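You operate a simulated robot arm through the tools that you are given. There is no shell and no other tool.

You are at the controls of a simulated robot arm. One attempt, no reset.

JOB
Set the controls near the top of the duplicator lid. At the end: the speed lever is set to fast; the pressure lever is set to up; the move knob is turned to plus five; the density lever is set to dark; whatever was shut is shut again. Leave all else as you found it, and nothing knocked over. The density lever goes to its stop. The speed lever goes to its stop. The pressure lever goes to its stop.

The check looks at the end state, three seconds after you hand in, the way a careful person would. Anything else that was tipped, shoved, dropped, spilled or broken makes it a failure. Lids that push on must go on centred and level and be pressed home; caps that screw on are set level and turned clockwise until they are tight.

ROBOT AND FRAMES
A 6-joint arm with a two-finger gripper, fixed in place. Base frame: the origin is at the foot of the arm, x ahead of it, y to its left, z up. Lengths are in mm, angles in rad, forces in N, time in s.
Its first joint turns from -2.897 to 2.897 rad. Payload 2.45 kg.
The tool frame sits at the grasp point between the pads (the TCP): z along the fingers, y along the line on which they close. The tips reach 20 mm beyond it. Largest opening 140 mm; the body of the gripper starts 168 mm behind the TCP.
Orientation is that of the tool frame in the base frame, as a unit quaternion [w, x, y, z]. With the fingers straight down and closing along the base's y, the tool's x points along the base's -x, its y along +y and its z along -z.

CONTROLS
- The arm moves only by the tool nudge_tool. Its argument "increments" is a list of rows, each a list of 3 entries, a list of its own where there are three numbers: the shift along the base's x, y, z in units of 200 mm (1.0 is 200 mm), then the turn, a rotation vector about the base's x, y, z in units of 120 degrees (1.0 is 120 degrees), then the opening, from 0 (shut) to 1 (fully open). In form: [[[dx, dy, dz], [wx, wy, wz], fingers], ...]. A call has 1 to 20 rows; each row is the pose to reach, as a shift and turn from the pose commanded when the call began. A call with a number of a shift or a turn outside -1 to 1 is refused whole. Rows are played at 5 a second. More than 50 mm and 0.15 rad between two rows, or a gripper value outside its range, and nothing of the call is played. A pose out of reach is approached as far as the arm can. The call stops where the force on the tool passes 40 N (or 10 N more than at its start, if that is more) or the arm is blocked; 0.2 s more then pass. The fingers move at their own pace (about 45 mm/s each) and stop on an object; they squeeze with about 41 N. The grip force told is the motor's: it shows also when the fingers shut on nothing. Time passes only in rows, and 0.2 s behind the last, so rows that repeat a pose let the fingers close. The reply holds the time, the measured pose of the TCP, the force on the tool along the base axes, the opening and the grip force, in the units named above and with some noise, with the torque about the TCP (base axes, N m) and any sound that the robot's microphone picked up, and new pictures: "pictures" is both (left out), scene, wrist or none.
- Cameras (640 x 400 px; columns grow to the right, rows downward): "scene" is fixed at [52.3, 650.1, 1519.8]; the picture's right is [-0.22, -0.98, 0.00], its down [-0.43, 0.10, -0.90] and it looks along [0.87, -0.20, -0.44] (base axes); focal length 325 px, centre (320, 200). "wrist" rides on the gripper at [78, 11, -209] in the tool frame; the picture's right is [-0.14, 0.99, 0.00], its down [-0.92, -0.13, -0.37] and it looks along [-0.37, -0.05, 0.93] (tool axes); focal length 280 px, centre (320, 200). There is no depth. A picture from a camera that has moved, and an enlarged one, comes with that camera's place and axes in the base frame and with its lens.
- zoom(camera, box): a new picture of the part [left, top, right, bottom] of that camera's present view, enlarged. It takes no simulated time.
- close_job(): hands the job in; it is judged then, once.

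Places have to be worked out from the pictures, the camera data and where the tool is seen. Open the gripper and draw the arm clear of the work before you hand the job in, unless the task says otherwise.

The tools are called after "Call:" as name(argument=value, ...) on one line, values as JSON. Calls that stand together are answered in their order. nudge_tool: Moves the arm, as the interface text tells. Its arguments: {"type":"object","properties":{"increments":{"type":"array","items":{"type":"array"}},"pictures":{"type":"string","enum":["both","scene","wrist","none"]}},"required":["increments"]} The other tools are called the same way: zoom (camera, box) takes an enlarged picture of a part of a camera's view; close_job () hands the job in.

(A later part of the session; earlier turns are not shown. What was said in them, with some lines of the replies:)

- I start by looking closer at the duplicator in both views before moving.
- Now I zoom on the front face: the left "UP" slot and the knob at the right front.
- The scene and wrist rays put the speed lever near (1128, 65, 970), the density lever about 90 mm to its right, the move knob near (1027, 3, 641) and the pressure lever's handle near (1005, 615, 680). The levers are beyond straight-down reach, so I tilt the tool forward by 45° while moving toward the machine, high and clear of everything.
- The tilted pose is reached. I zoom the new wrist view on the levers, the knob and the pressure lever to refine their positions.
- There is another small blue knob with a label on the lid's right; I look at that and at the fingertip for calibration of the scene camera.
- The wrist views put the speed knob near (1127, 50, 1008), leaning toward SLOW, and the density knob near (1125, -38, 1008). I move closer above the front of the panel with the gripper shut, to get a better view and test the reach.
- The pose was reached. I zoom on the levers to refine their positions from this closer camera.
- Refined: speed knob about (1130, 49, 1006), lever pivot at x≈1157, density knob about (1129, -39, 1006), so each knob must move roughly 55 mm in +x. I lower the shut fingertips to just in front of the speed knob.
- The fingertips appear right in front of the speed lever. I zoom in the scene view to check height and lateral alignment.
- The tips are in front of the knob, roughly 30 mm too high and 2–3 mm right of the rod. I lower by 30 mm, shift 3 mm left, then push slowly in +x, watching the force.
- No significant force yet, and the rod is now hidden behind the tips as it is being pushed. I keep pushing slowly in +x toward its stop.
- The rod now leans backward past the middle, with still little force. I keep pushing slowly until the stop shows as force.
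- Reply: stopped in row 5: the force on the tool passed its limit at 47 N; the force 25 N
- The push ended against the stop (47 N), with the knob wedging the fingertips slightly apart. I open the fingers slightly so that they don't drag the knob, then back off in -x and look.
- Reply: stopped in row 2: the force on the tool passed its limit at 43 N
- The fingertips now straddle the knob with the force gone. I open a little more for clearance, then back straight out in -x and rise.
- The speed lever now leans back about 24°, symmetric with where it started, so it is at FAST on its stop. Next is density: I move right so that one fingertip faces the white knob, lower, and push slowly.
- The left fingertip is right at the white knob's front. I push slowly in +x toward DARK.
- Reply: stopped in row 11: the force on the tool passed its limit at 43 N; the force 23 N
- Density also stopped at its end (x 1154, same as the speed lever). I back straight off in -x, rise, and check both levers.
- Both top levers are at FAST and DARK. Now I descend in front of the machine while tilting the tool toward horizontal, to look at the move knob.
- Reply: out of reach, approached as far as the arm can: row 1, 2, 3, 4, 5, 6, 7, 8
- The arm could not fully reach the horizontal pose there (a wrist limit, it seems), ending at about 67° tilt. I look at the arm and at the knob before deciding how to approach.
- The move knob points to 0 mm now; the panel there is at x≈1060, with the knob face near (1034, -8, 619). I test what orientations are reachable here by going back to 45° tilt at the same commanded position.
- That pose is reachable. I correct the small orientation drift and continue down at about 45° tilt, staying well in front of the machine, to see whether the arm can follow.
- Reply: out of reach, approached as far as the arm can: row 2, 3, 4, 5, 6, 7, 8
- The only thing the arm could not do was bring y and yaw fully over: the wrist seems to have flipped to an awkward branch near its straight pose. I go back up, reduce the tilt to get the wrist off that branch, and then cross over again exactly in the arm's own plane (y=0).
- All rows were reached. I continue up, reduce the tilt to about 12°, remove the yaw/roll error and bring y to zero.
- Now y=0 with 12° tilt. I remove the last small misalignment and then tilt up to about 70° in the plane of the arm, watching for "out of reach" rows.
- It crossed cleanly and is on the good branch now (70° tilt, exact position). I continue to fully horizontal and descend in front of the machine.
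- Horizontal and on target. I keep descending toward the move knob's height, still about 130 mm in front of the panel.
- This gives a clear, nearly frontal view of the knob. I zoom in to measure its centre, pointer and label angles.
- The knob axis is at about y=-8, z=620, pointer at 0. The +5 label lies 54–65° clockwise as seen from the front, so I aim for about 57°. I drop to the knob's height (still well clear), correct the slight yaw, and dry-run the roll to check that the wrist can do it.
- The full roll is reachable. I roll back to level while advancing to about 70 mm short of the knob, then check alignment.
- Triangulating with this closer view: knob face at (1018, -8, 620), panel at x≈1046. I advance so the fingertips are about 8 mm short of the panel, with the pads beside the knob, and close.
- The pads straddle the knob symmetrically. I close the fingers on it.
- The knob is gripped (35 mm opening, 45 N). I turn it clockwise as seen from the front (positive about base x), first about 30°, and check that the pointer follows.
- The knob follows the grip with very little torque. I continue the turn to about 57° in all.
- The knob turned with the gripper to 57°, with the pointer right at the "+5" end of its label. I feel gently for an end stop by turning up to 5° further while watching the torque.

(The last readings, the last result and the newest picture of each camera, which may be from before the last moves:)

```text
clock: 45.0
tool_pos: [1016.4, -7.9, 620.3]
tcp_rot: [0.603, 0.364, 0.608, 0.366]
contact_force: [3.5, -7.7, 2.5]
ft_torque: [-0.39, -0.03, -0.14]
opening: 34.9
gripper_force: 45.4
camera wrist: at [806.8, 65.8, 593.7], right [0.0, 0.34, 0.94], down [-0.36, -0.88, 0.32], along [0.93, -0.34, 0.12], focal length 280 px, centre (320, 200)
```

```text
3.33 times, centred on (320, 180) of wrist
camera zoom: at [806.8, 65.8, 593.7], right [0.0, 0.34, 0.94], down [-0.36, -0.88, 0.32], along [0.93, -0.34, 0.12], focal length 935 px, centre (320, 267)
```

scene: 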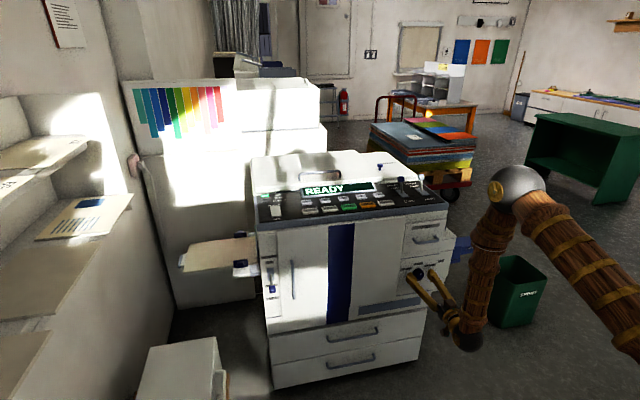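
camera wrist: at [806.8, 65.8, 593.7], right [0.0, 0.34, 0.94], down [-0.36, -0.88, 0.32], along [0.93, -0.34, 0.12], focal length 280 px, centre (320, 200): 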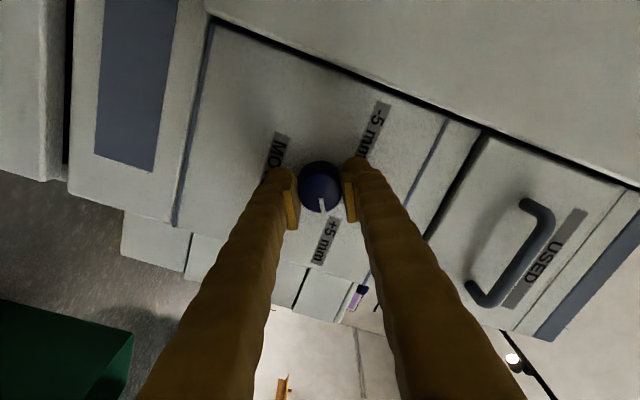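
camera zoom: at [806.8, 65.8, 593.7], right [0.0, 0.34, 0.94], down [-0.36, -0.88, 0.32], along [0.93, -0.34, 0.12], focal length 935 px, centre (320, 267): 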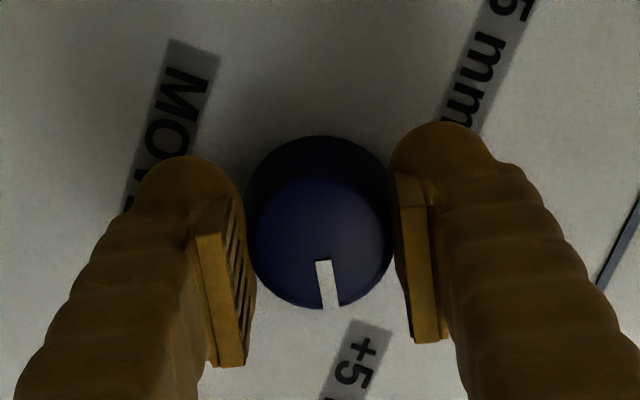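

The torque rose to 0.39 N·m near 60°, so there's an end stop about there, right at the +5 label. I relax the twist by about 2.5° so that the pointer rests just shy of the stop, then check.

Call:
nudge_tool(increments=[[[0, 0, 0], [-0.01, 0, 0], 0.2], [[0, 0, 0], [-0.02, 0, 0], 0.2], [[0, 0, 0], [-0.02, 0, 0], 0.2]], pictures="wrist")

Call:
zoom(camera="wrist", box=[280, 140, 360, 200])

```text
clock: 45.8
tool_pos: [1016.7, -7.8, 620.2]
tcp_rot: [0.611, 0.351, 0.616, 0.351]
contact_force: [3.3, -6.8, -0.6]
ft_torque: [0.01, 0.01, -0.11]
opening: 34.9
gripper_force: 44.8
camera wrist: at [806.7, 64.5, 590.7], right [0.0, 0.38, 0.92], down [-0.36, -0.86, 0.36], along [0.93, -0.34, 0.14], focal length 280 px, centre (320, 200)
```

wrist: 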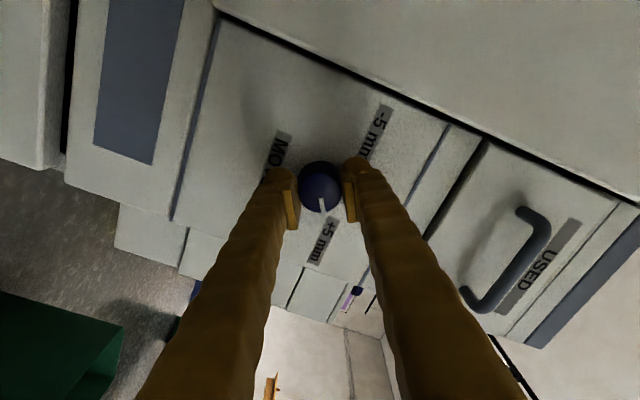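

```text
6.67 times, centred on (320, 170) of wrist
camera zoom: at [806.7, 64.5, 590.7], right [0.0, 0.38, 0.92], down [-0.36, -0.86, 0.36], along [0.93, -0.34, 0.14], focal length 1869 px, centre (320, 400)
```

zoom: 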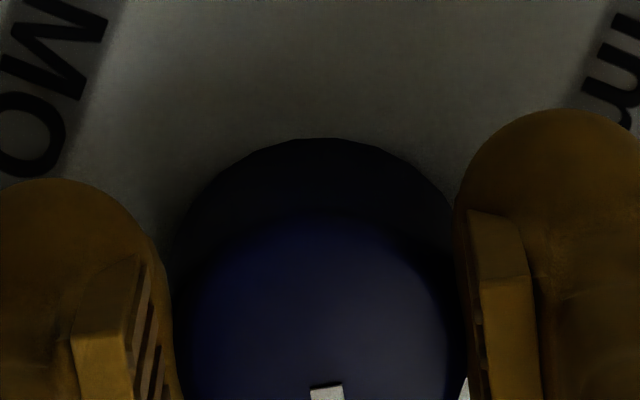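

The twist is relieved and the pointer sits at roughly 58°. I open the fingers, back straight out, and check the pointer.

Call:
nudge_tool(increments=[[[0, 0, 0], [0, 0, 0], 0.4], [[0, 0, 0], [0, 0, 0], 0.5], [[0, 0, 0], [0, 0, 0], 0.5], [[-0.1, 0, 0], [0, 0, 0], 0.5], [[-0.25, 0, 0], [0, 0, 0], 0.5], [[-0.45, 0, 0], [0, 0, 0], 0.5], [[-0.65, 0, 0], [0, 0, 0], 0.5], [[-0.7, 0, 0], [-0.06, 0, 0], 0.5], [[-0.7, 0, 0], [-0.12, 0, 0], 0.5], [[-0.7, 0, 0], [-0.18, 0, 0], 0.5], [[-0.7, 0, 0], [-0.24, 0, 0], 0.5], [[-0.7, 0, 0], [-0.3, 0, 0], 0.4], [[-0.7, 0, 0], [-0.36, 0, 0], 0.3], [[-0.7, 0, 0], [-0.42, 0, 0], 0.2], [[-0.7, 0, 0], [-0.498, 0, 0], 0.1], [[-0.7, 0, 0], [-0.498, 0, 0], 0]], pictures="both")

Call:
zoom(camera="wrist", box=[240, 90, 400, 210])

Call:
zoom(camera="scene", box=[390, 230, 450, 300])

```text
refused: row 15 steps farther than a row can; nothing moved
```

```text
3.33 times, centred on (320, 150) of wrist
camera zoom: at [806.7, 64.5, 590.7], right [0.0, 0.38, 0.92], down [-0.36, -0.86, 0.36], along [0.93, -0.34, 0.14], focal length 935 px, centre (320, 367)
```

zoom: 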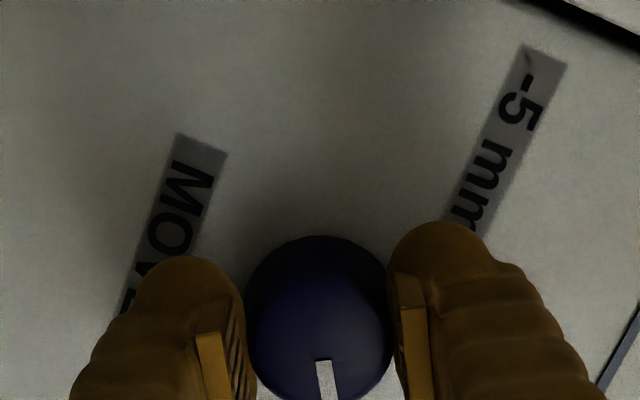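

```text
5.71 times, centred on (420, 265) of scene
camera zoom: at [52.3, 650.1, 1519.8], right [-0.22, -0.98, 0.0], down [-0.43, 0.1, -0.9], along [0.87, -0.2, -0.44], focal length 1860 px, centre (-251, -171)
```

zoom: 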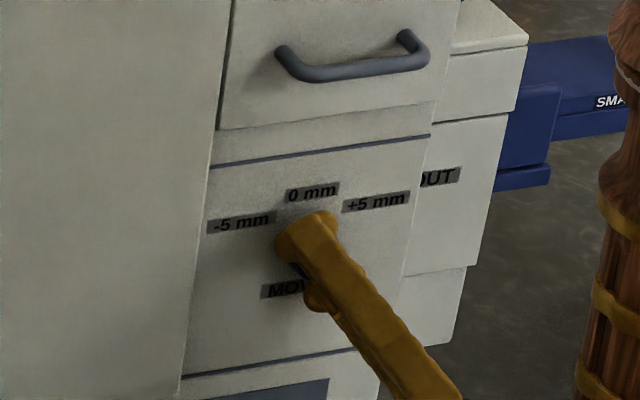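

That call was refused because one roll step was too large; nothing moved. I repeat it with smaller roll steps: open, back straight out, then level the roll.

Call:
nudge_tool(increments=[[[0, 0, 0], [0, 0, 0], 0.4], [[0, 0, 0], [0, 0, 0], 0.5], [[0, 0, 0], [0, 0, 0], 0.5], [[-0.1, 0, 0], [0, 0, 0], 0.5], [[-0.25, 0, 0], [0, 0, 0], 0.5], [[-0.45, 0, 0], [0, 0, 0], 0.5], [[-0.65, 0, 0], [0, 0, 0], 0.5], [[-0.7, 0, 0], [-0.06, 0, 0], 0.5], [[-0.7, 0, 0], [-0.12, 0, 0], 0.5], [[-0.7, 0, 0], [-0.18, 0, 0], 0.5], [[-0.7, 0, 0], [-0.24, 0, 0], 0.5], [[-0.7, 0, 0], [-0.3, 0, 0], 0.4], [[-0.7, 0, 0], [-0.36, 0, 0], 0.3], [[-0.7, 0, 0], [-0.43, 0, 0], 0.2], [[-0.7, 0, 0], [-0.498, 0, 0], 0.1], [[-0.7, 0, 0], [-0.498, 0, 0], 0]], pictures="both")

Call:
zoom(camera="wrist", box=[240, 90, 400, 210])

Call:
zoom(camera="scene", box=[390, 230, 450, 300])

```text
clock: 49.2
tool_pos: [876.8, -6.6, 620.5]
tcp_rot: [0.704, -0.001, 0.71, -0.002]
contact_force: [0.0, 0.2, 0.0]
ft_torque: [0.01, -0.01, -0.02]
opening: 0.0
gripper_force: 16.3
camera wrist: at [667.6, 4.0, 542.9], right [0.0, 0.99, 0.13], down [-0.36, -0.12, 0.92], along [0.93, -0.05, 0.36], focal length 280 px, centre (320, 200)
```

scene: 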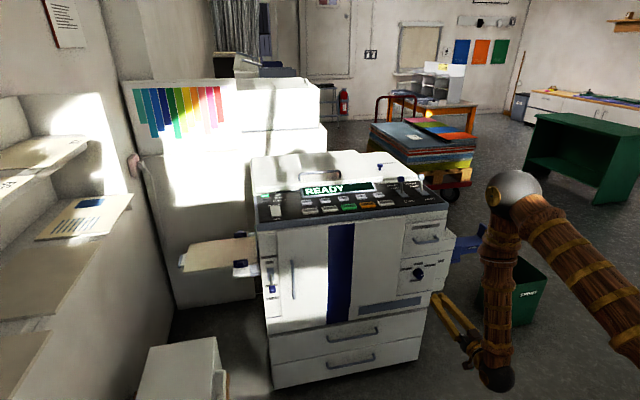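
wrist: 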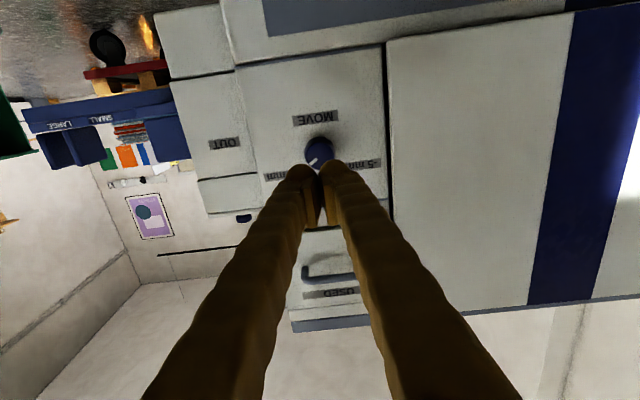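

```text
3.33 times, centred on (320, 150) of wrist
camera zoom: at [667.6, 4.0, 542.9], right [0.0, 0.99, 0.13], down [-0.36, -0.12, 0.92], along [0.93, -0.05, 0.36], focal length 935 px, centre (320, 367)
```

zoom: 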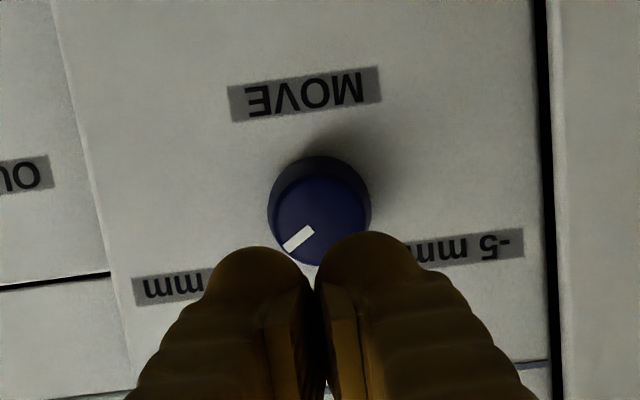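

```text
5.71 times, centred on (420, 265) of scene
camera zoom: at [52.3, 650.1, 1519.8], right [-0.22, -0.98, 0.0], down [-0.43, 0.1, -0.9], along [0.87, -0.2, -0.44], focal length 1860 px, centre (-251, -171)
```

zoom: 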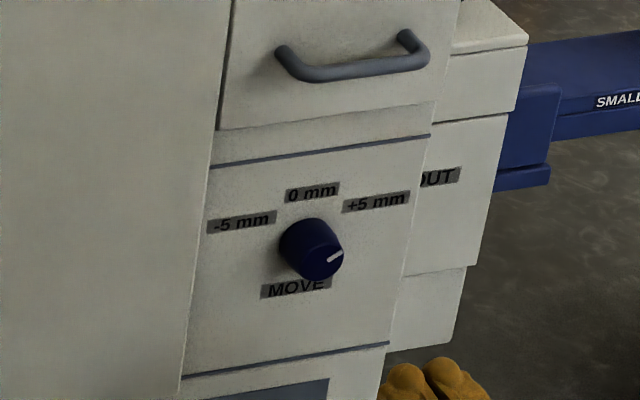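

The pointer is now on +5 mm. Next is the pressure lever at the left front; before crossing over, I look at what stands near there (the white unit at lower left).

Call:
zoom(camera="scene", box=[100, 220, 320, 400])

Call:
zoom(camera="scene", box=[250, 235, 310, 295])

```text
2.22 times, centred on (210, 310) of scene
camera zoom: at [52.3, 650.1, 1519.8], right [-0.22, -0.98, 0.0], down [-0.43, 0.1, -0.9], along [0.87, -0.2, -0.44], focal length 723 px, centre (564, -44)
```

zoom: 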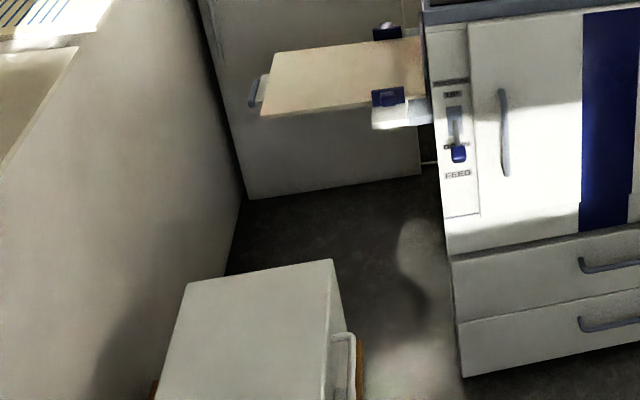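

```text
6.67 times, centred on (280, 265) of scene
camera zoom: at [52.3, 650.1, 1519.8], right [-0.22, -0.98, 0.0], down [-0.43, 0.1, -0.9], along [0.87, -0.2, -0.44], focal length 2170 px, centre (587, -233)
```

zoom: 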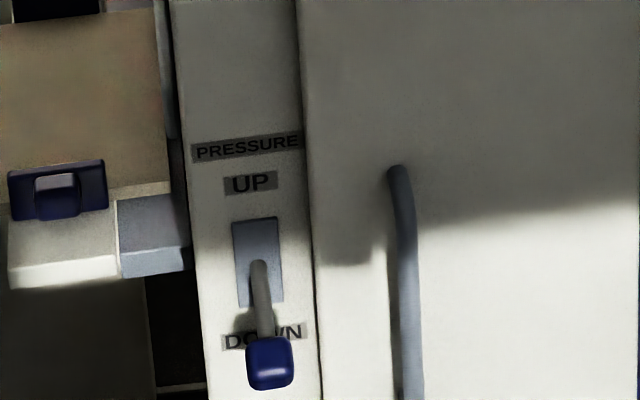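

The white cart's nearest corner is around (822, 806, 675), so crossing at x≈850 to y≈600 stays clear. I move left in front of the machine in steps.

Call:
nudge_tool(increments=[[[-0.04, 0.15, 0.02], [0, 0, 0.01], 0], [[-0.08, 0.33, 0.04], [0, 0, 0.02], 0], [[-0.12, 0.5, 0.06], [0, 0, 0.03], 0], [[-0.13, 0.67, 0.08], [0, 0, 0.04], 0], [[-0.13, 0.84, 0.1], [0, 0, 0.05], 0], [[-0.13, 1.0, 0.12], [0, 0, 0.06], 0]], pictures="none")

Call:
nudge_tool(increments=[[[0, 0.17, 0.02], [0, 0, 0.01], 0], [[0, 0.34, 0.04], [0, 0, 0.02], 0], [[0, 0.51, 0.05], [0, 0, 0.03], 0], [[0, 0.68, 0.05], [0, 0, 0.04], 0], [[0, 0.85, 0.05], [0, 0, 0.05], 0], [[0, 1.0, 0.05], [0, 0, 0.06], 0]], pictures="both")

```text
clock: 50.6
tool_pos: [850.3, 191.8, 645.0]
tcp_rot: [0.703, -0.044, 0.708, 0.042]
contact_force: [0.5, -0.2, -0.4]
ft_torque: [0.01, 0.0, -0.02]
opening: 0.0
gripper_force: 29.8
```

```text
clock: 52.0
tool_pos: [851.4, 393.7, 652.2]
tcp_rot: [0.699, -0.089, 0.704, 0.087]
contact_force: [-0.6, 0.1, 0.1]
ft_torque: [0.04, -0.03, 0.0]
opening: 0.0
gripper_force: 29.1
camera wrist: at [645.2, 351.8, 576.4], right [-0.24, 0.96, 0.14], down [-0.32, -0.21, 0.92], along [0.92, 0.18, 0.36], focal length 280 px, centre (320, 200)
```

scene: 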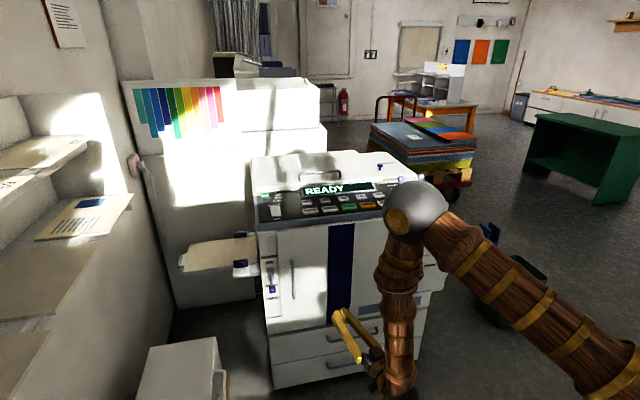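
wrist: 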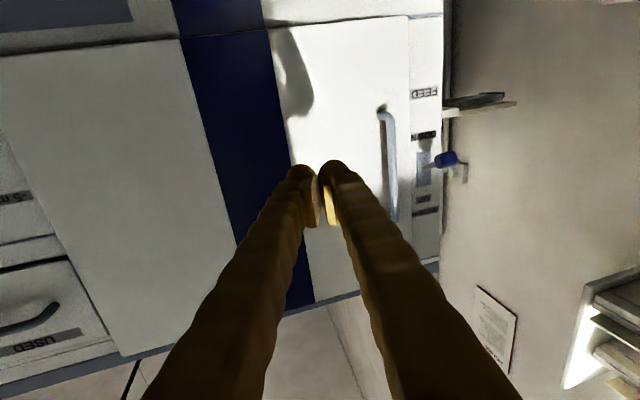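

The pressure lever's blue handle is now visible to the right in the wrist view; I zoom in on it for another sight line.

Call:
zoom(camera="wrist", box=[370, 70, 520, 250])

```text
2.22 times, centred on (445, 160) of wrist
camera zoom: at [645.2, 351.8, 576.4], right [-0.24, 0.96, 0.14], down [-0.32, -0.21, 0.92], along [0.92, 0.18, 0.36], focal length 623 px, centre (42, 289)
```

zoom: 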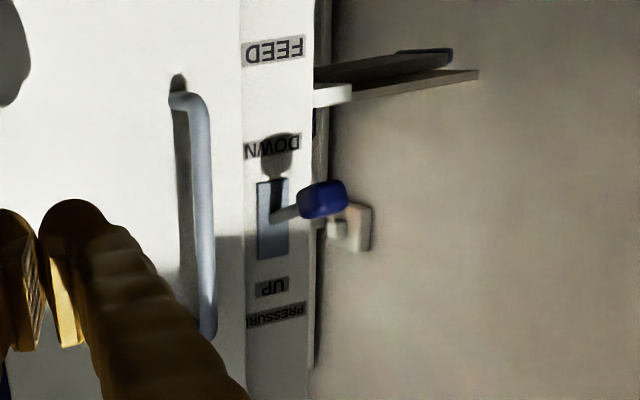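

Combining sight lines: handle at about (1000, 617, 696), its slot plate at (1055, 616, 723), so UP should be near z≈750. I move left to y≈594 at x≈890, just below the handle's height.

Call:
nudge_tool(increments=[[[0.03, 0.17, -0.01], [0, 0, 0], 0], [[0.06, 0.34, -0.01], [0, 0, 0], 0], [[0.1, 0.51, -0.02], [0, 0, 0], 0], [[0.14, 0.68, -0.02], [0, 0, 0], 0], [[0.17, 0.85, -0.02], [0, 0, 0], 0], [[0.2, 1.0, -0.02], [0, 0, 0], 0], [[0.2, 1.0, -0.02], [0, 0, 0], 0]], pictures="both")

Call:
zoom(camera="wrist", box=[240, 80, 440, 230])

Call:
zoom(camera="scene", box=[220, 230, 380, 350])

```text
clock: 53.6
tool_pos: [890.2, 592.8, 647.4]
tcp_rot: [0.699, -0.089, 0.704, 0.087]
contact_force: [0.0, -0.5, 0.4]
ft_torque: [-0.02, -0.01, 0.0]
opening: 0.2
gripper_force: 29.2
camera wrist: at [685.1, 551.3, 571.7], right [-0.24, 0.96, 0.14], down [-0.32, -0.21, 0.92], along [0.92, 0.18, 0.36], focal length 280 px, centre (320, 200)
```

scene: 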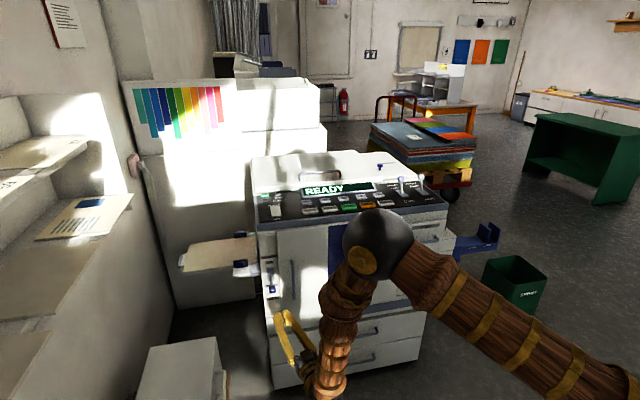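
wrist: 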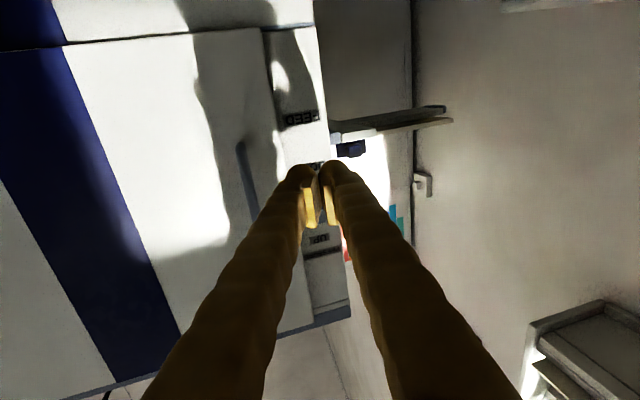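

```text
2.67 times, centred on (340, 155) of wrist
camera zoom: at [685.1, 551.3, 571.7], right [-0.24, 0.96, 0.14], down [-0.32, -0.21, 0.92], along [0.92, 0.18, 0.36], focal length 748 px, centre (267, 320)
```

zoom: 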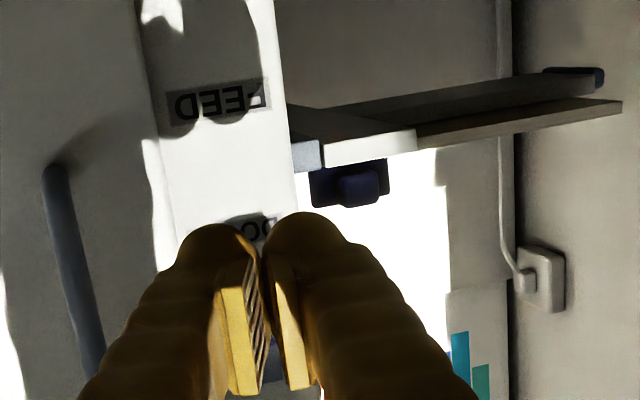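

```text
3.33 times, centred on (300, 290) of scene
camera zoom: at [52.3, 650.1, 1519.8], right [-0.22, -0.98, 0.0], down [-0.43, 0.1, -0.9], along [0.87, -0.2, -0.44], focal length 1085 px, centre (387, -100)
```

zoom: 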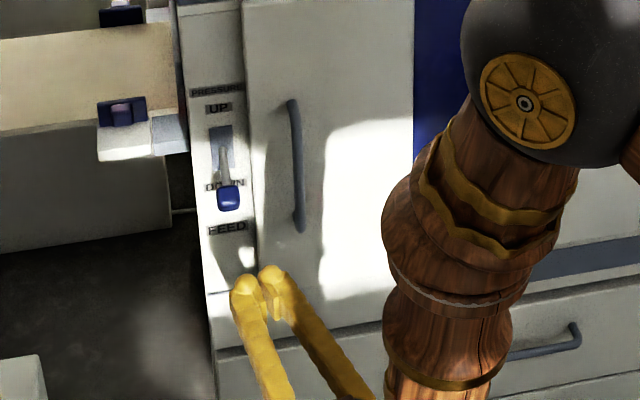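

The closed fingers point just below the handle. I advance in +x under it (finger tops about 15 mm below the handle's bottom).

Call:
nudge_tool(increments=[[[0.12, 0.04, 0], [0, 0, 0], 0], [[0.24, 0.08, 0], [0, 0, 0], 0], [[0.35, 0.11, 0], [0, 0, 0], 0], [[0.44, 0.11, 0], [0, 0, 0], 0], [[0.51, 0.11, 0], [0, 0, 0], 0], [[0.54, 0.11, 0], [0, 0, 0], 0]], pictures="both")

Call:
zoom(camera="wrist", box=[240, 80, 440, 230])

Call:
zoom(camera="scene", box=[240, 235, 340, 315])

```text
clock: 55.0
tool_pos: [999.1, 616.8, 650.7]
tcp_rot: [0.699, -0.089, 0.705, 0.086]
contact_force: [0.6, -0.1, -0.1]
ft_torque: [0.02, 0.03, 0.03]
opening: 0.0
gripper_force: 29.0
camera wrist: at [793.5, 574.9, 572.9], right [-0.24, 0.96, 0.14], down [-0.32, -0.21, 0.92], along [0.92, 0.18, 0.36], focal length 280 px, centre (320, 200)
```

scene: 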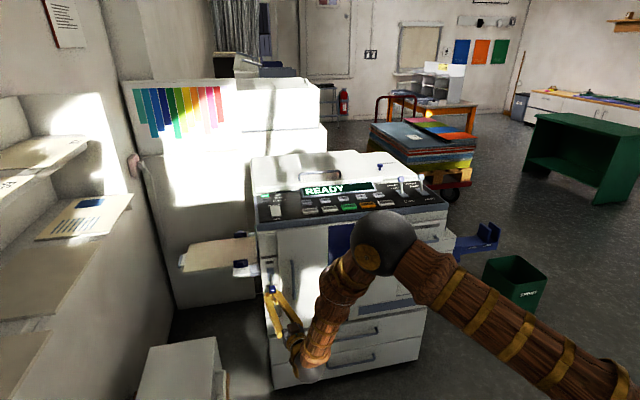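
wrist: 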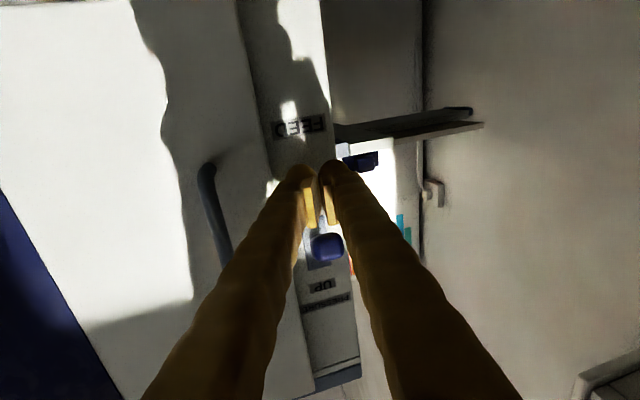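

```text
2.67 times, centred on (340, 155) of wrist
camera zoom: at [793.5, 574.9, 572.9], right [-0.24, 0.96, 0.14], down [-0.32, -0.21, 0.92], along [0.92, 0.18, 0.36], focal length 748 px, centre (267, 320)
```

zoom: 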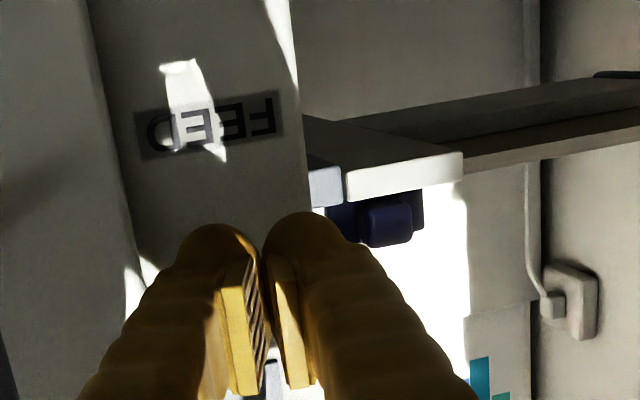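

```text
5.00 times, centred on (290, 275) of scene
camera zoom: at [52.3, 650.1, 1519.8], right [-0.22, -0.98, 0.0], down [-0.43, 0.1, -0.9], along [0.87, -0.2, -0.44], focal length 1627 px, centre (470, -175)
```

zoom: 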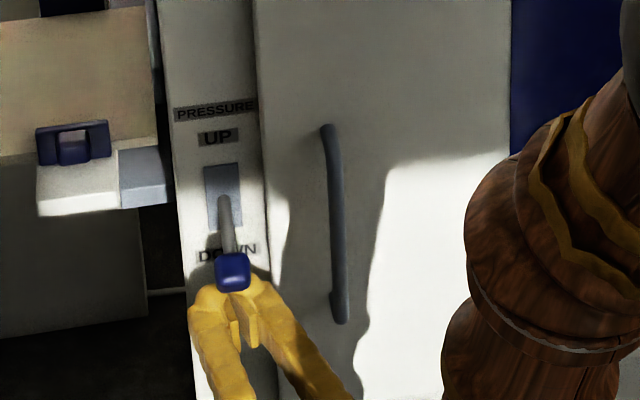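

The handle appears exactly where predicted, directly above the finger pads. I push straight up slowly.

Call:
nudge_tool(increments=[[[0, 0, 0.04], [0, 0, 0], 0], [[0, 0, 0.08], [0, 0, 0], 0], [[0, 0, 0.12], [0, 0, 0], 0], [[0, 0, 0.16], [0, 0, 0], 0], [[0, 0, 0.2], [0, 0, 0], 0], [[0, 0, 0.24], [0, 0, 0], 0]], pictures="both")

Call:
zoom(camera="scene", box=[240, 235, 340, 315])

```text
clock: 56.4
tool_pos: [998.1, 616.1, 698.0]
tcp_rot: [0.699, -0.089, 0.705, 0.086]
contact_force: [0.1, -0.7, 0.0]
ft_torque: [0.02, 0.01, -0.03]
opening: 0.0
gripper_force: 29.5
camera wrist: at [792.9, 573.9, 621.2], right [-0.24, 0.96, 0.14], down [-0.32, -0.21, 0.92], along [0.92, 0.18, 0.36], focal length 280 px, centre (320, 200)
```

scene: 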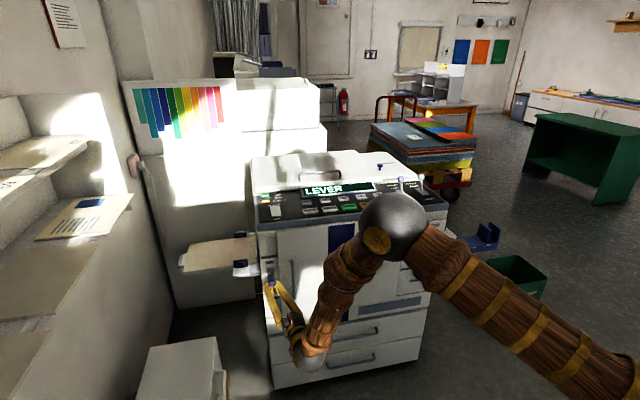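
wrist: 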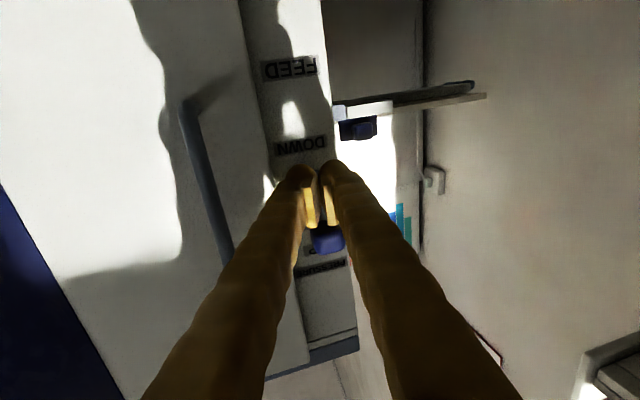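

```text
5.00 times, centred on (290, 275) of scene
camera zoom: at [52.3, 650.1, 1519.8], right [-0.22, -0.98, 0.0], down [-0.43, 0.1, -0.9], along [0.87, -0.2, -0.44], focal length 1627 px, centre (470, -175)
```

zoom: 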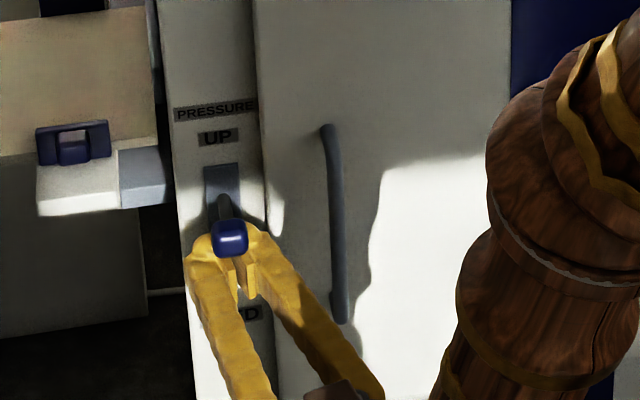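

The lever is moving up, and the display now reads "LEVER" (mid-travel). I continue upward to the stop.

Call:
nudge_tool(increments=[[[0, 0, 0.04], [0, 0, 0], 0], [[0, 0, 0.08], [0, 0, 0], 0], [[0, 0, 0.11], [0, 0, 0], 0], [[0, 0, 0.14], [0, 0, 0], 0], [[0, 0, 0.165], [0, 0, 0], 0], [[0, 0, 0.19], [0, 0, 0], 0], [[0, 0, 0.21], [0, 0, 0], 0], [[0, 0, 0.23], [0, 0, 0], 0]], pictures="both")

Call:
zoom(camera="scene", box=[240, 225, 340, 305])

Call:
zoom(camera="scene", box=[250, 150, 450, 230])

```text
clock: 57.1
tool_pos: [997.5, 614.9, 710.4]
tcp_rot: [0.696, -0.09, 0.707, 0.085]
contact_force: [3.9, -0.4, -9.1]
ft_torque: [-0.14, 0.13, 0.04]
opening: 0.2
gripper_force: 29.3
stopped in row 3: the force on the tool passed its limit at 49 N (the readings are from after the stop); the commanded pose is now the measured one
camera wrist: at [791.6, 572.1, 636.2], right [-0.24, 0.96, 0.13], down [-0.31, -0.21, 0.93], along [0.92, 0.18, 0.35], focal length 280 px, centre (320, 200)
```

scene: 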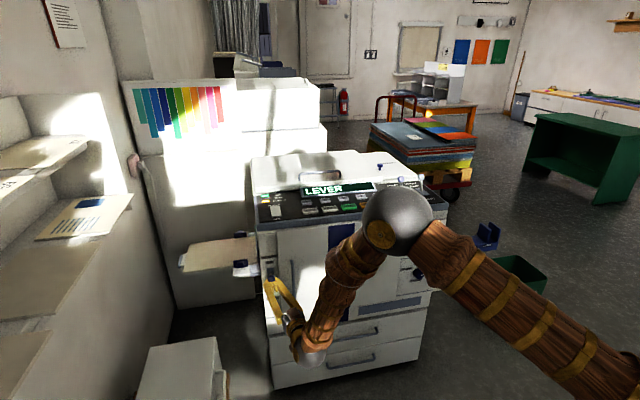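
wrist: 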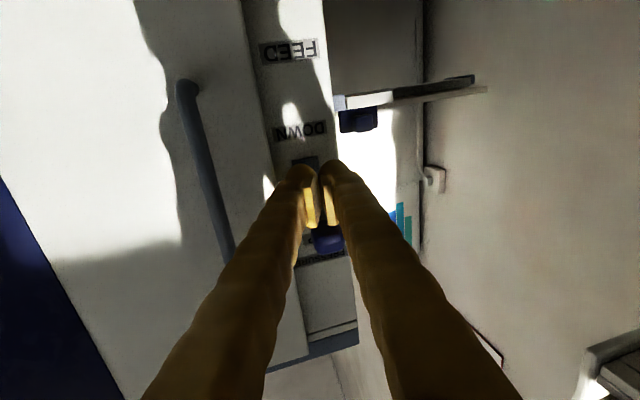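

```text
5.00 times, centred on (290, 265) of scene
camera zoom: at [52.3, 650.1, 1519.8], right [-0.22, -0.98, 0.0], down [-0.43, 0.1, -0.9], along [0.87, -0.2, -0.44], focal length 1627 px, centre (470, -125)
```

zoom: 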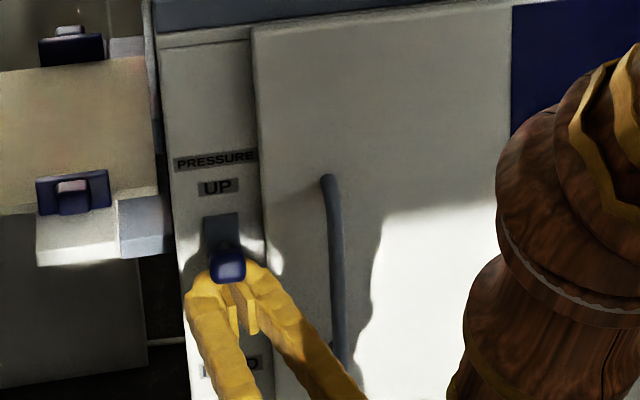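

```text
3.20 times, centred on (350, 190) of scene
camera zoom: at [52.3, 650.1, 1519.8], right [-0.22, -0.98, 0.0], down [-0.43, 0.1, -0.9], along [0.87, -0.2, -0.44], focal length 1041 px, centre (224, 232)
```

zoom: 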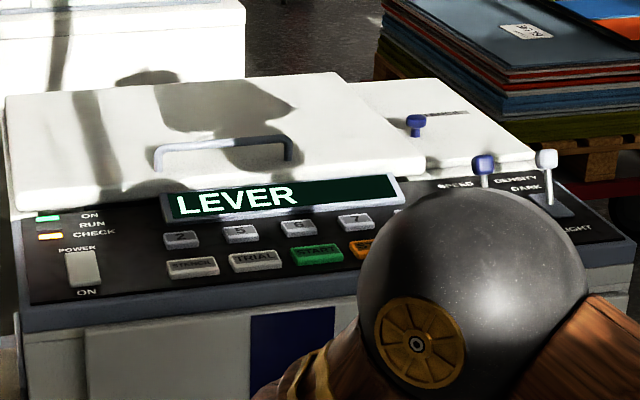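

The push hit a firm stop (49 N) with the handle now near z≈750, as expected for UP. I lower the fingers away, back out, and check the lever.

Call:
nudge_tool(increments=[[[0, 0, -0.05], [0, 0, 0], 0], [[0, 0, -0.12], [0, 0, 0], 0], [[-0.1, -0.02, -0.2], [0, 0, 0], 0], [[-0.25, -0.06, -0.25], [0, 0, 0], 0], [[-0.45, -0.1, -0.25], [0, 0, 0], 0], [[-0.65, -0.15, -0.25], [0, 0, 0], 0], [[-0.65, -0.15, -0.25], [0, 0, 0], 0]], pictures="both")

Call:
zoom(camera="scene", box=[250, 235, 310, 295])

Call:
zoom(camera="wrist", box=[240, 80, 440, 260])

```text
clock: 58.7
tool_pos: [867.3, 584.6, 662.8]
tcp_rot: [0.696, -0.091, 0.707, 0.086]
contact_force: [-0.2, 0.6, 0.1]
ft_torque: [0.01, 0.0, 0.0]
opening: 0.2
gripper_force: 29.6
camera wrist: at [661.6, 541.7, 587.4], right [-0.24, 0.96, 0.13], down [-0.31, -0.21, 0.93], along [0.92, 0.18, 0.35], focal length 280 px, centre (320, 200)
```

scene: 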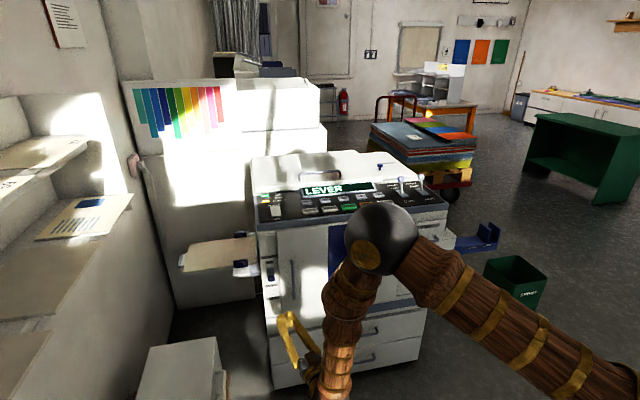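
wrist: 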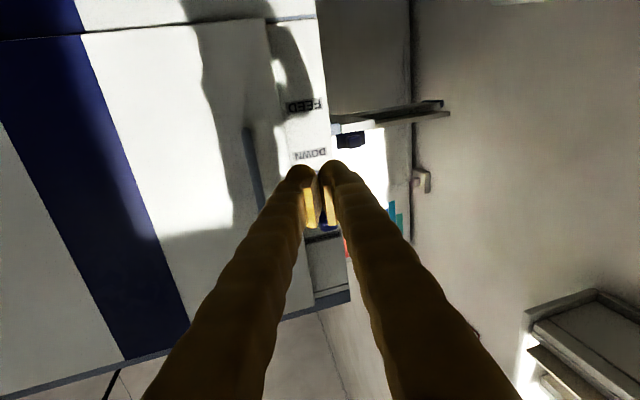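

```text
6.67 times, centred on (280, 265) of scene
camera zoom: at [52.3, 650.1, 1519.8], right [-0.22, -0.98, 0.0], down [-0.43, 0.1, -0.9], along [0.87, -0.2, -0.44], focal length 2170 px, centre (587, -233)
```

zoom: 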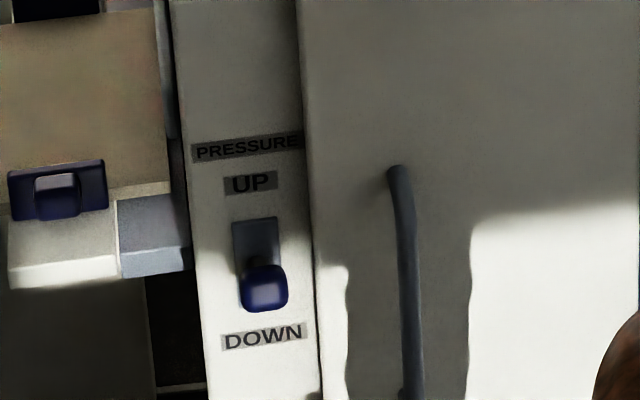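

```text
2.22 times, centred on (340, 170) of wrist
camera zoom: at [661.6, 541.7, 587.4], right [-0.24, 0.96, 0.13], down [-0.31, -0.21, 0.93], along [0.92, 0.18, 0.35], focal length 623 px, centre (276, 267)
```

zoom: 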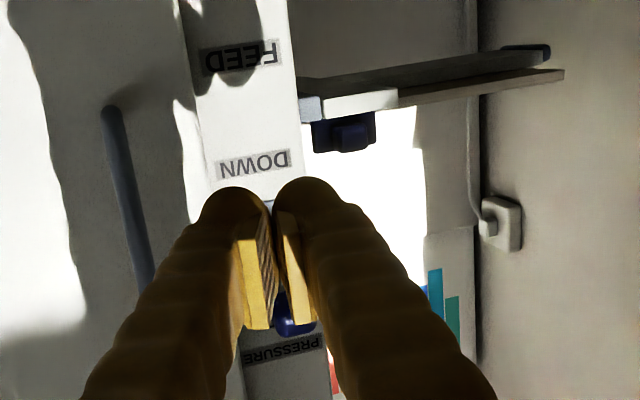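

The lever stays up: by the scene ray its handle is at z≈750, mirror-symmetric to its starting position about the pivot (723). I back away to the right for a side view to confirm.

Call:
nudge_tool(increments=[[[-0.02, -0.15, 0], [0, 0, 0], 0], [[-0.04, -0.32, 0], [0, 0, 0], 0], [[-0.06, -0.49, 0], [0, 0, 0], 0], [[-0.08, -0.66, 0], [0, 0, 0], 0], [[-0.08, -0.82, -0.02], [0, 0, 0], 0], [[-0.08, -0.95, -0.05], [0, 0, 0], 0], [[-0.08, -0.95, -0.05], [0, 0, 0], 0]], pictures="both")

Call:
zoom(camera="wrist", box=[370, 70, 520, 250])

Call:
zoom(camera="scene", box=[240, 150, 380, 230])

```text
clock: 60.3
tool_pos: [850.9, 393.5, 654.0]
tcp_rot: [0.697, -0.09, 0.707, 0.086]
contact_force: [0.1, 0.6, -0.1]
ft_torque: [-0.03, 0.01, -0.01]
opening: 0.2
gripper_force: 29.2
camera wrist: at [645.8, 352.4, 578.4], right [-0.24, 0.96, 0.13], down [-0.31, -0.21, 0.93], along [0.92, 0.18, 0.35], focal length 280 px, centre (320, 200)
```

scene: 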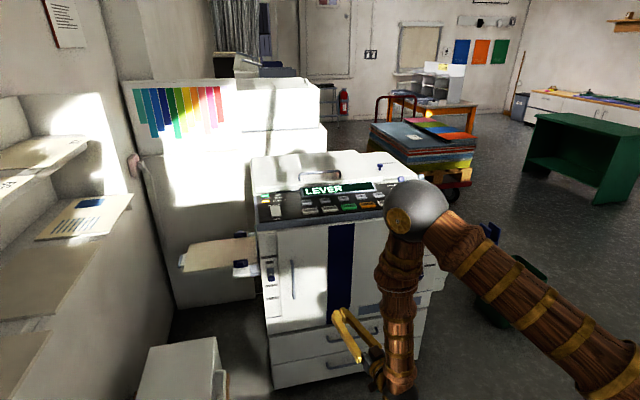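
wrist: 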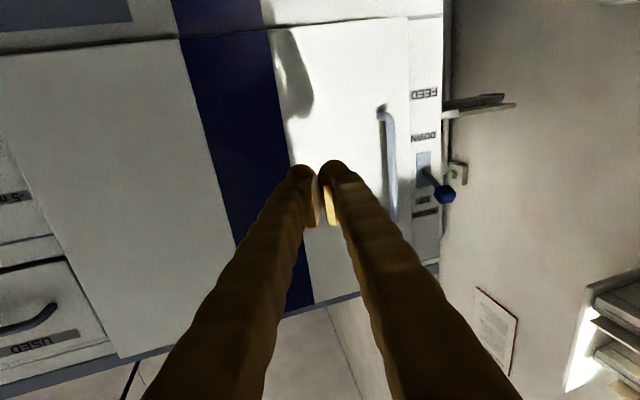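

```text
2.22 times, centred on (445, 160) of wrist
camera zoom: at [645.8, 352.4, 578.4], right [-0.24, 0.96, 0.13], down [-0.31, -0.21, 0.93], along [0.92, 0.18, 0.35], focal length 623 px, centre (42, 289)
```

zoom: 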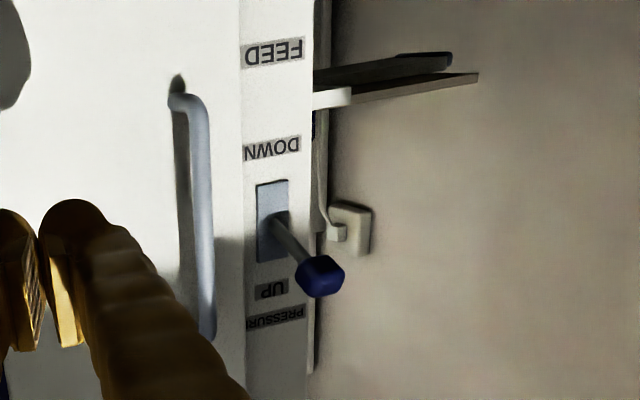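

```text
4.57 times, centred on (310, 190) of scene
camera zoom: at [52.3, 650.1, 1519.8], right [-0.22, -0.98, 0.0], down [-0.43, 0.1, -0.9], along [0.87, -0.2, -0.44], focal length 1488 px, centre (366, 246)
```

zoom: 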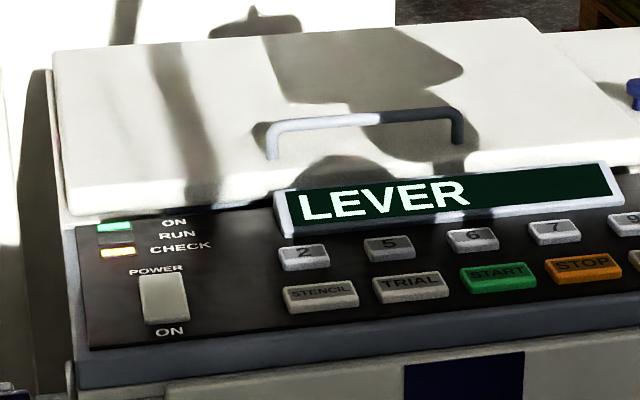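

The pressure lever clearly points up, and the display reacts to it. I now draw the arm back from the machine and open the gripper, then do a last check of all controls.

Call:
nudge_tool(increments=[[[-0.12, -0.08, 0.05], [0, 0, 0], 0.1], [[-0.24, -0.18, 0.1], [0, 0, 0], 0.3], [[-0.36, -0.3, 0.15], [0, 0, 0], 0.5], [[-0.48, -0.45, 0.2], [0, 0, 0], 0.7], [[-0.6, -0.6, 0.25], [0, 0, 0], 0.9], [[-0.7, -0.75, 0.3], [0, 0, 0], 1.0], [[-0.7, -0.9, 0.35], [0, 0, 0], 1.0], [[-0.7, -1.0, 0.4], [0, 0, 0], 1.0], [[-0.7, -1.0, 0.4], [0, 0, 0], 1.0]], pictures="both")

Call:
zoom(camera="scene", box=[380, 160, 460, 220])

Call:
zoom(camera="scene", box=[390, 230, 450, 300])

Call:
zoom(camera="scene", box=[170, 140, 520, 390])

```text
clock: 62.3
tool_pos: [740.3, 202.2, 727.2]
tcp_rot: [0.696, -0.09, 0.707, 0.086]
contact_force: [-0.2, -0.1, 0.4]
ft_torque: [-0.01, 0.01, 0.02]
opening: 140.1
gripper_force: 0.1
out of reach, approached as far as the arm can: row 6, 7, 8, 9
camera wrist: at [533.7, 160.6, 653.0], right [-0.24, 0.96, 0.13], down [-0.31, -0.21, 0.93], along [0.92, 0.18, 0.35], focal length 280 px, centre (320, 200)
```

scene: 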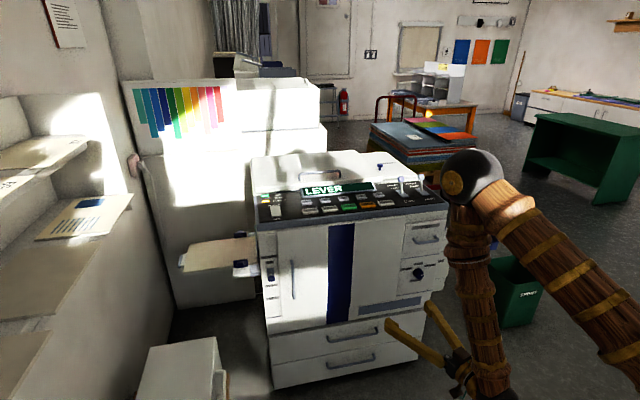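
wrist: 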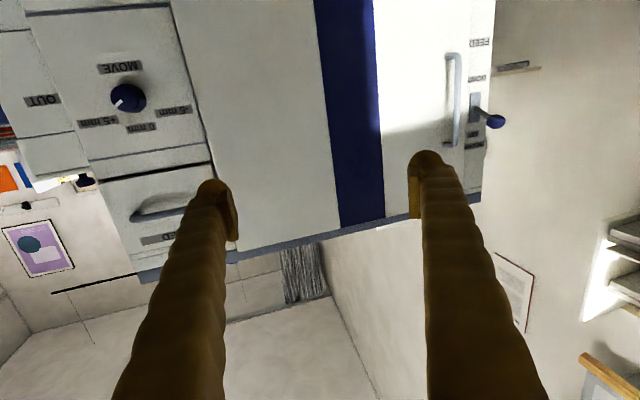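

```text
6.67 times, centred on (420, 190) of scene
camera zoom: at [52.3, 650.1, 1519.8], right [-0.22, -0.98, 0.0], down [-0.43, 0.1, -0.9], along [0.87, -0.2, -0.44], focal length 2170 px, centre (-347, 267)
```

zoom: 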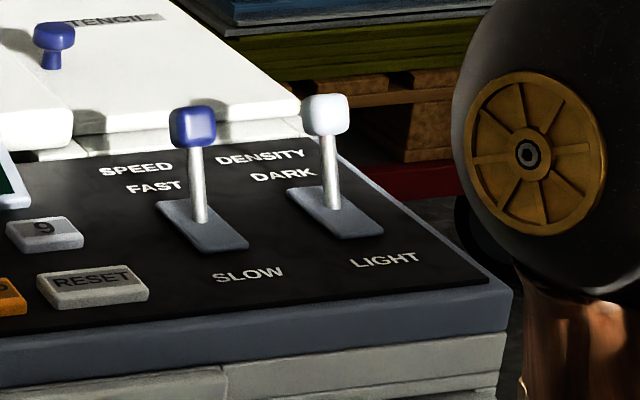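

```text
5.71 times, centred on (420, 265) of scene
camera zoom: at [52.3, 650.1, 1519.8], right [-0.22, -0.98, 0.0], down [-0.43, 0.1, -0.9], along [0.87, -0.2, -0.44], focal length 1860 px, centre (-251, -171)
```

zoom: 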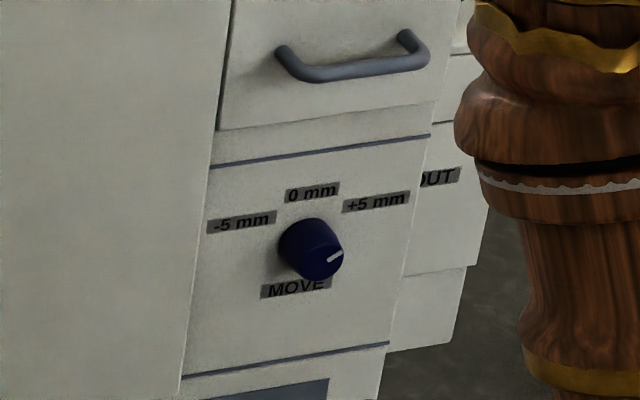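

```text
1.60 times, centred on (345, 265) of scene
camera zoom: at [52.3, 650.1, 1519.8], right [-0.22, -0.98, 0.0], down [-0.43, 0.1, -0.9], along [0.87, -0.2, -0.44], focal length 521 px, centre (280, 96)
```

zoom: 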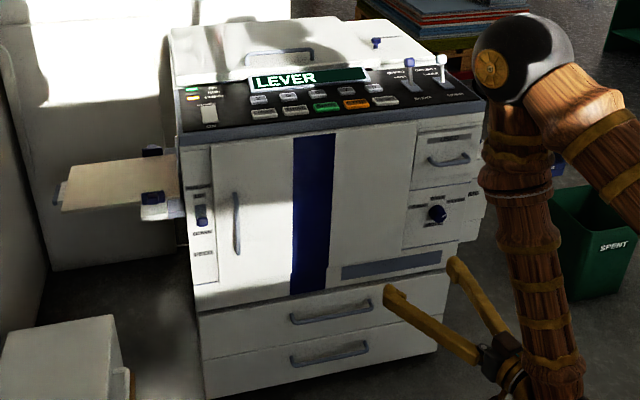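

All four controls look right and the arm is clear. I take one last look at the knob pointer and the pressure lever from the wrist camera.

Call:
zoom(camera="wrist", box=[70, 50, 210, 150])

Call:
zoom(camera="wrist", box=[430, 20, 530, 170])

```text
4.00 times, centred on (140, 100) of wrist
camera zoom: at [533.7, 160.6, 653.0], right [-0.24, 0.96, 0.13], down [-0.31, -0.21, 0.93], along [0.92, 0.18, 0.35], focal length 1122 px, centre (1040, 600)
```

zoom: 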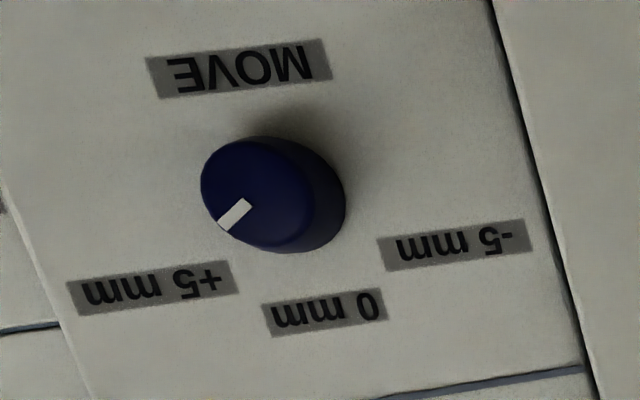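

```text
2.67 times, centred on (480, 95) of wrist
camera zoom: at [533.7, 160.6, 653.0], right [-0.24, 0.96, 0.13], down [-0.31, -0.21, 0.93], along [0.92, 0.18, 0.35], focal length 748 px, centre (-107, 480)
```

zoom: 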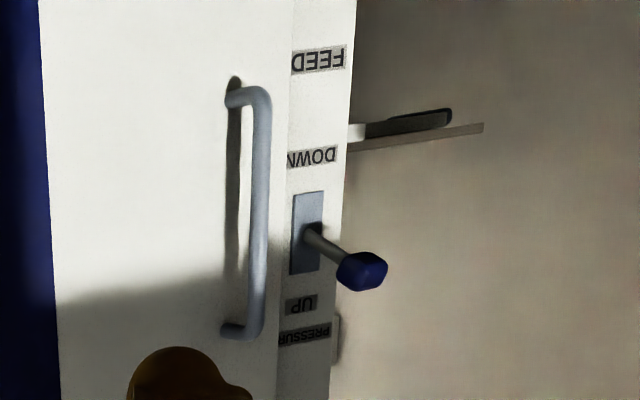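

Speed is at FAST, density at DARK and the pressure lever is UP, each pushed firmly against its stop. The move knob points at +5 mm. Nothing was opened or knocked over, and the gripper is open and clear, so I hand in.

Call:
close_job()

```text
The job is handed in.
```

All four controls are set, and I've handed the job in; the check's result hasn't come back.

- **Speed lever:** at fast, pushed until the force jumped at its stop.
- **Density lever:** at dark, pushed to its stop the same way.
- **Pressure lever:** up, pushed to its stop. A side view afterwards showed it staying up.
- **Move knob:** at plus five. It is about 58° clockwise from zero, just short of an end stop I felt near 60°. The pointer aims at the "+5 mm" label, but I could only measure its angle to within a few degrees.

**Display:** it changed from "READY" to "LEVER" while I was raising the pressure lever, and the check light came on. It still read that way at the end. I took this as the machine responding to the raised lever.

Nothing was opened, so there was nothing to shut. I saw nothing else moved or knocked over. The gripper is open and the arm is drawn back from the machine.
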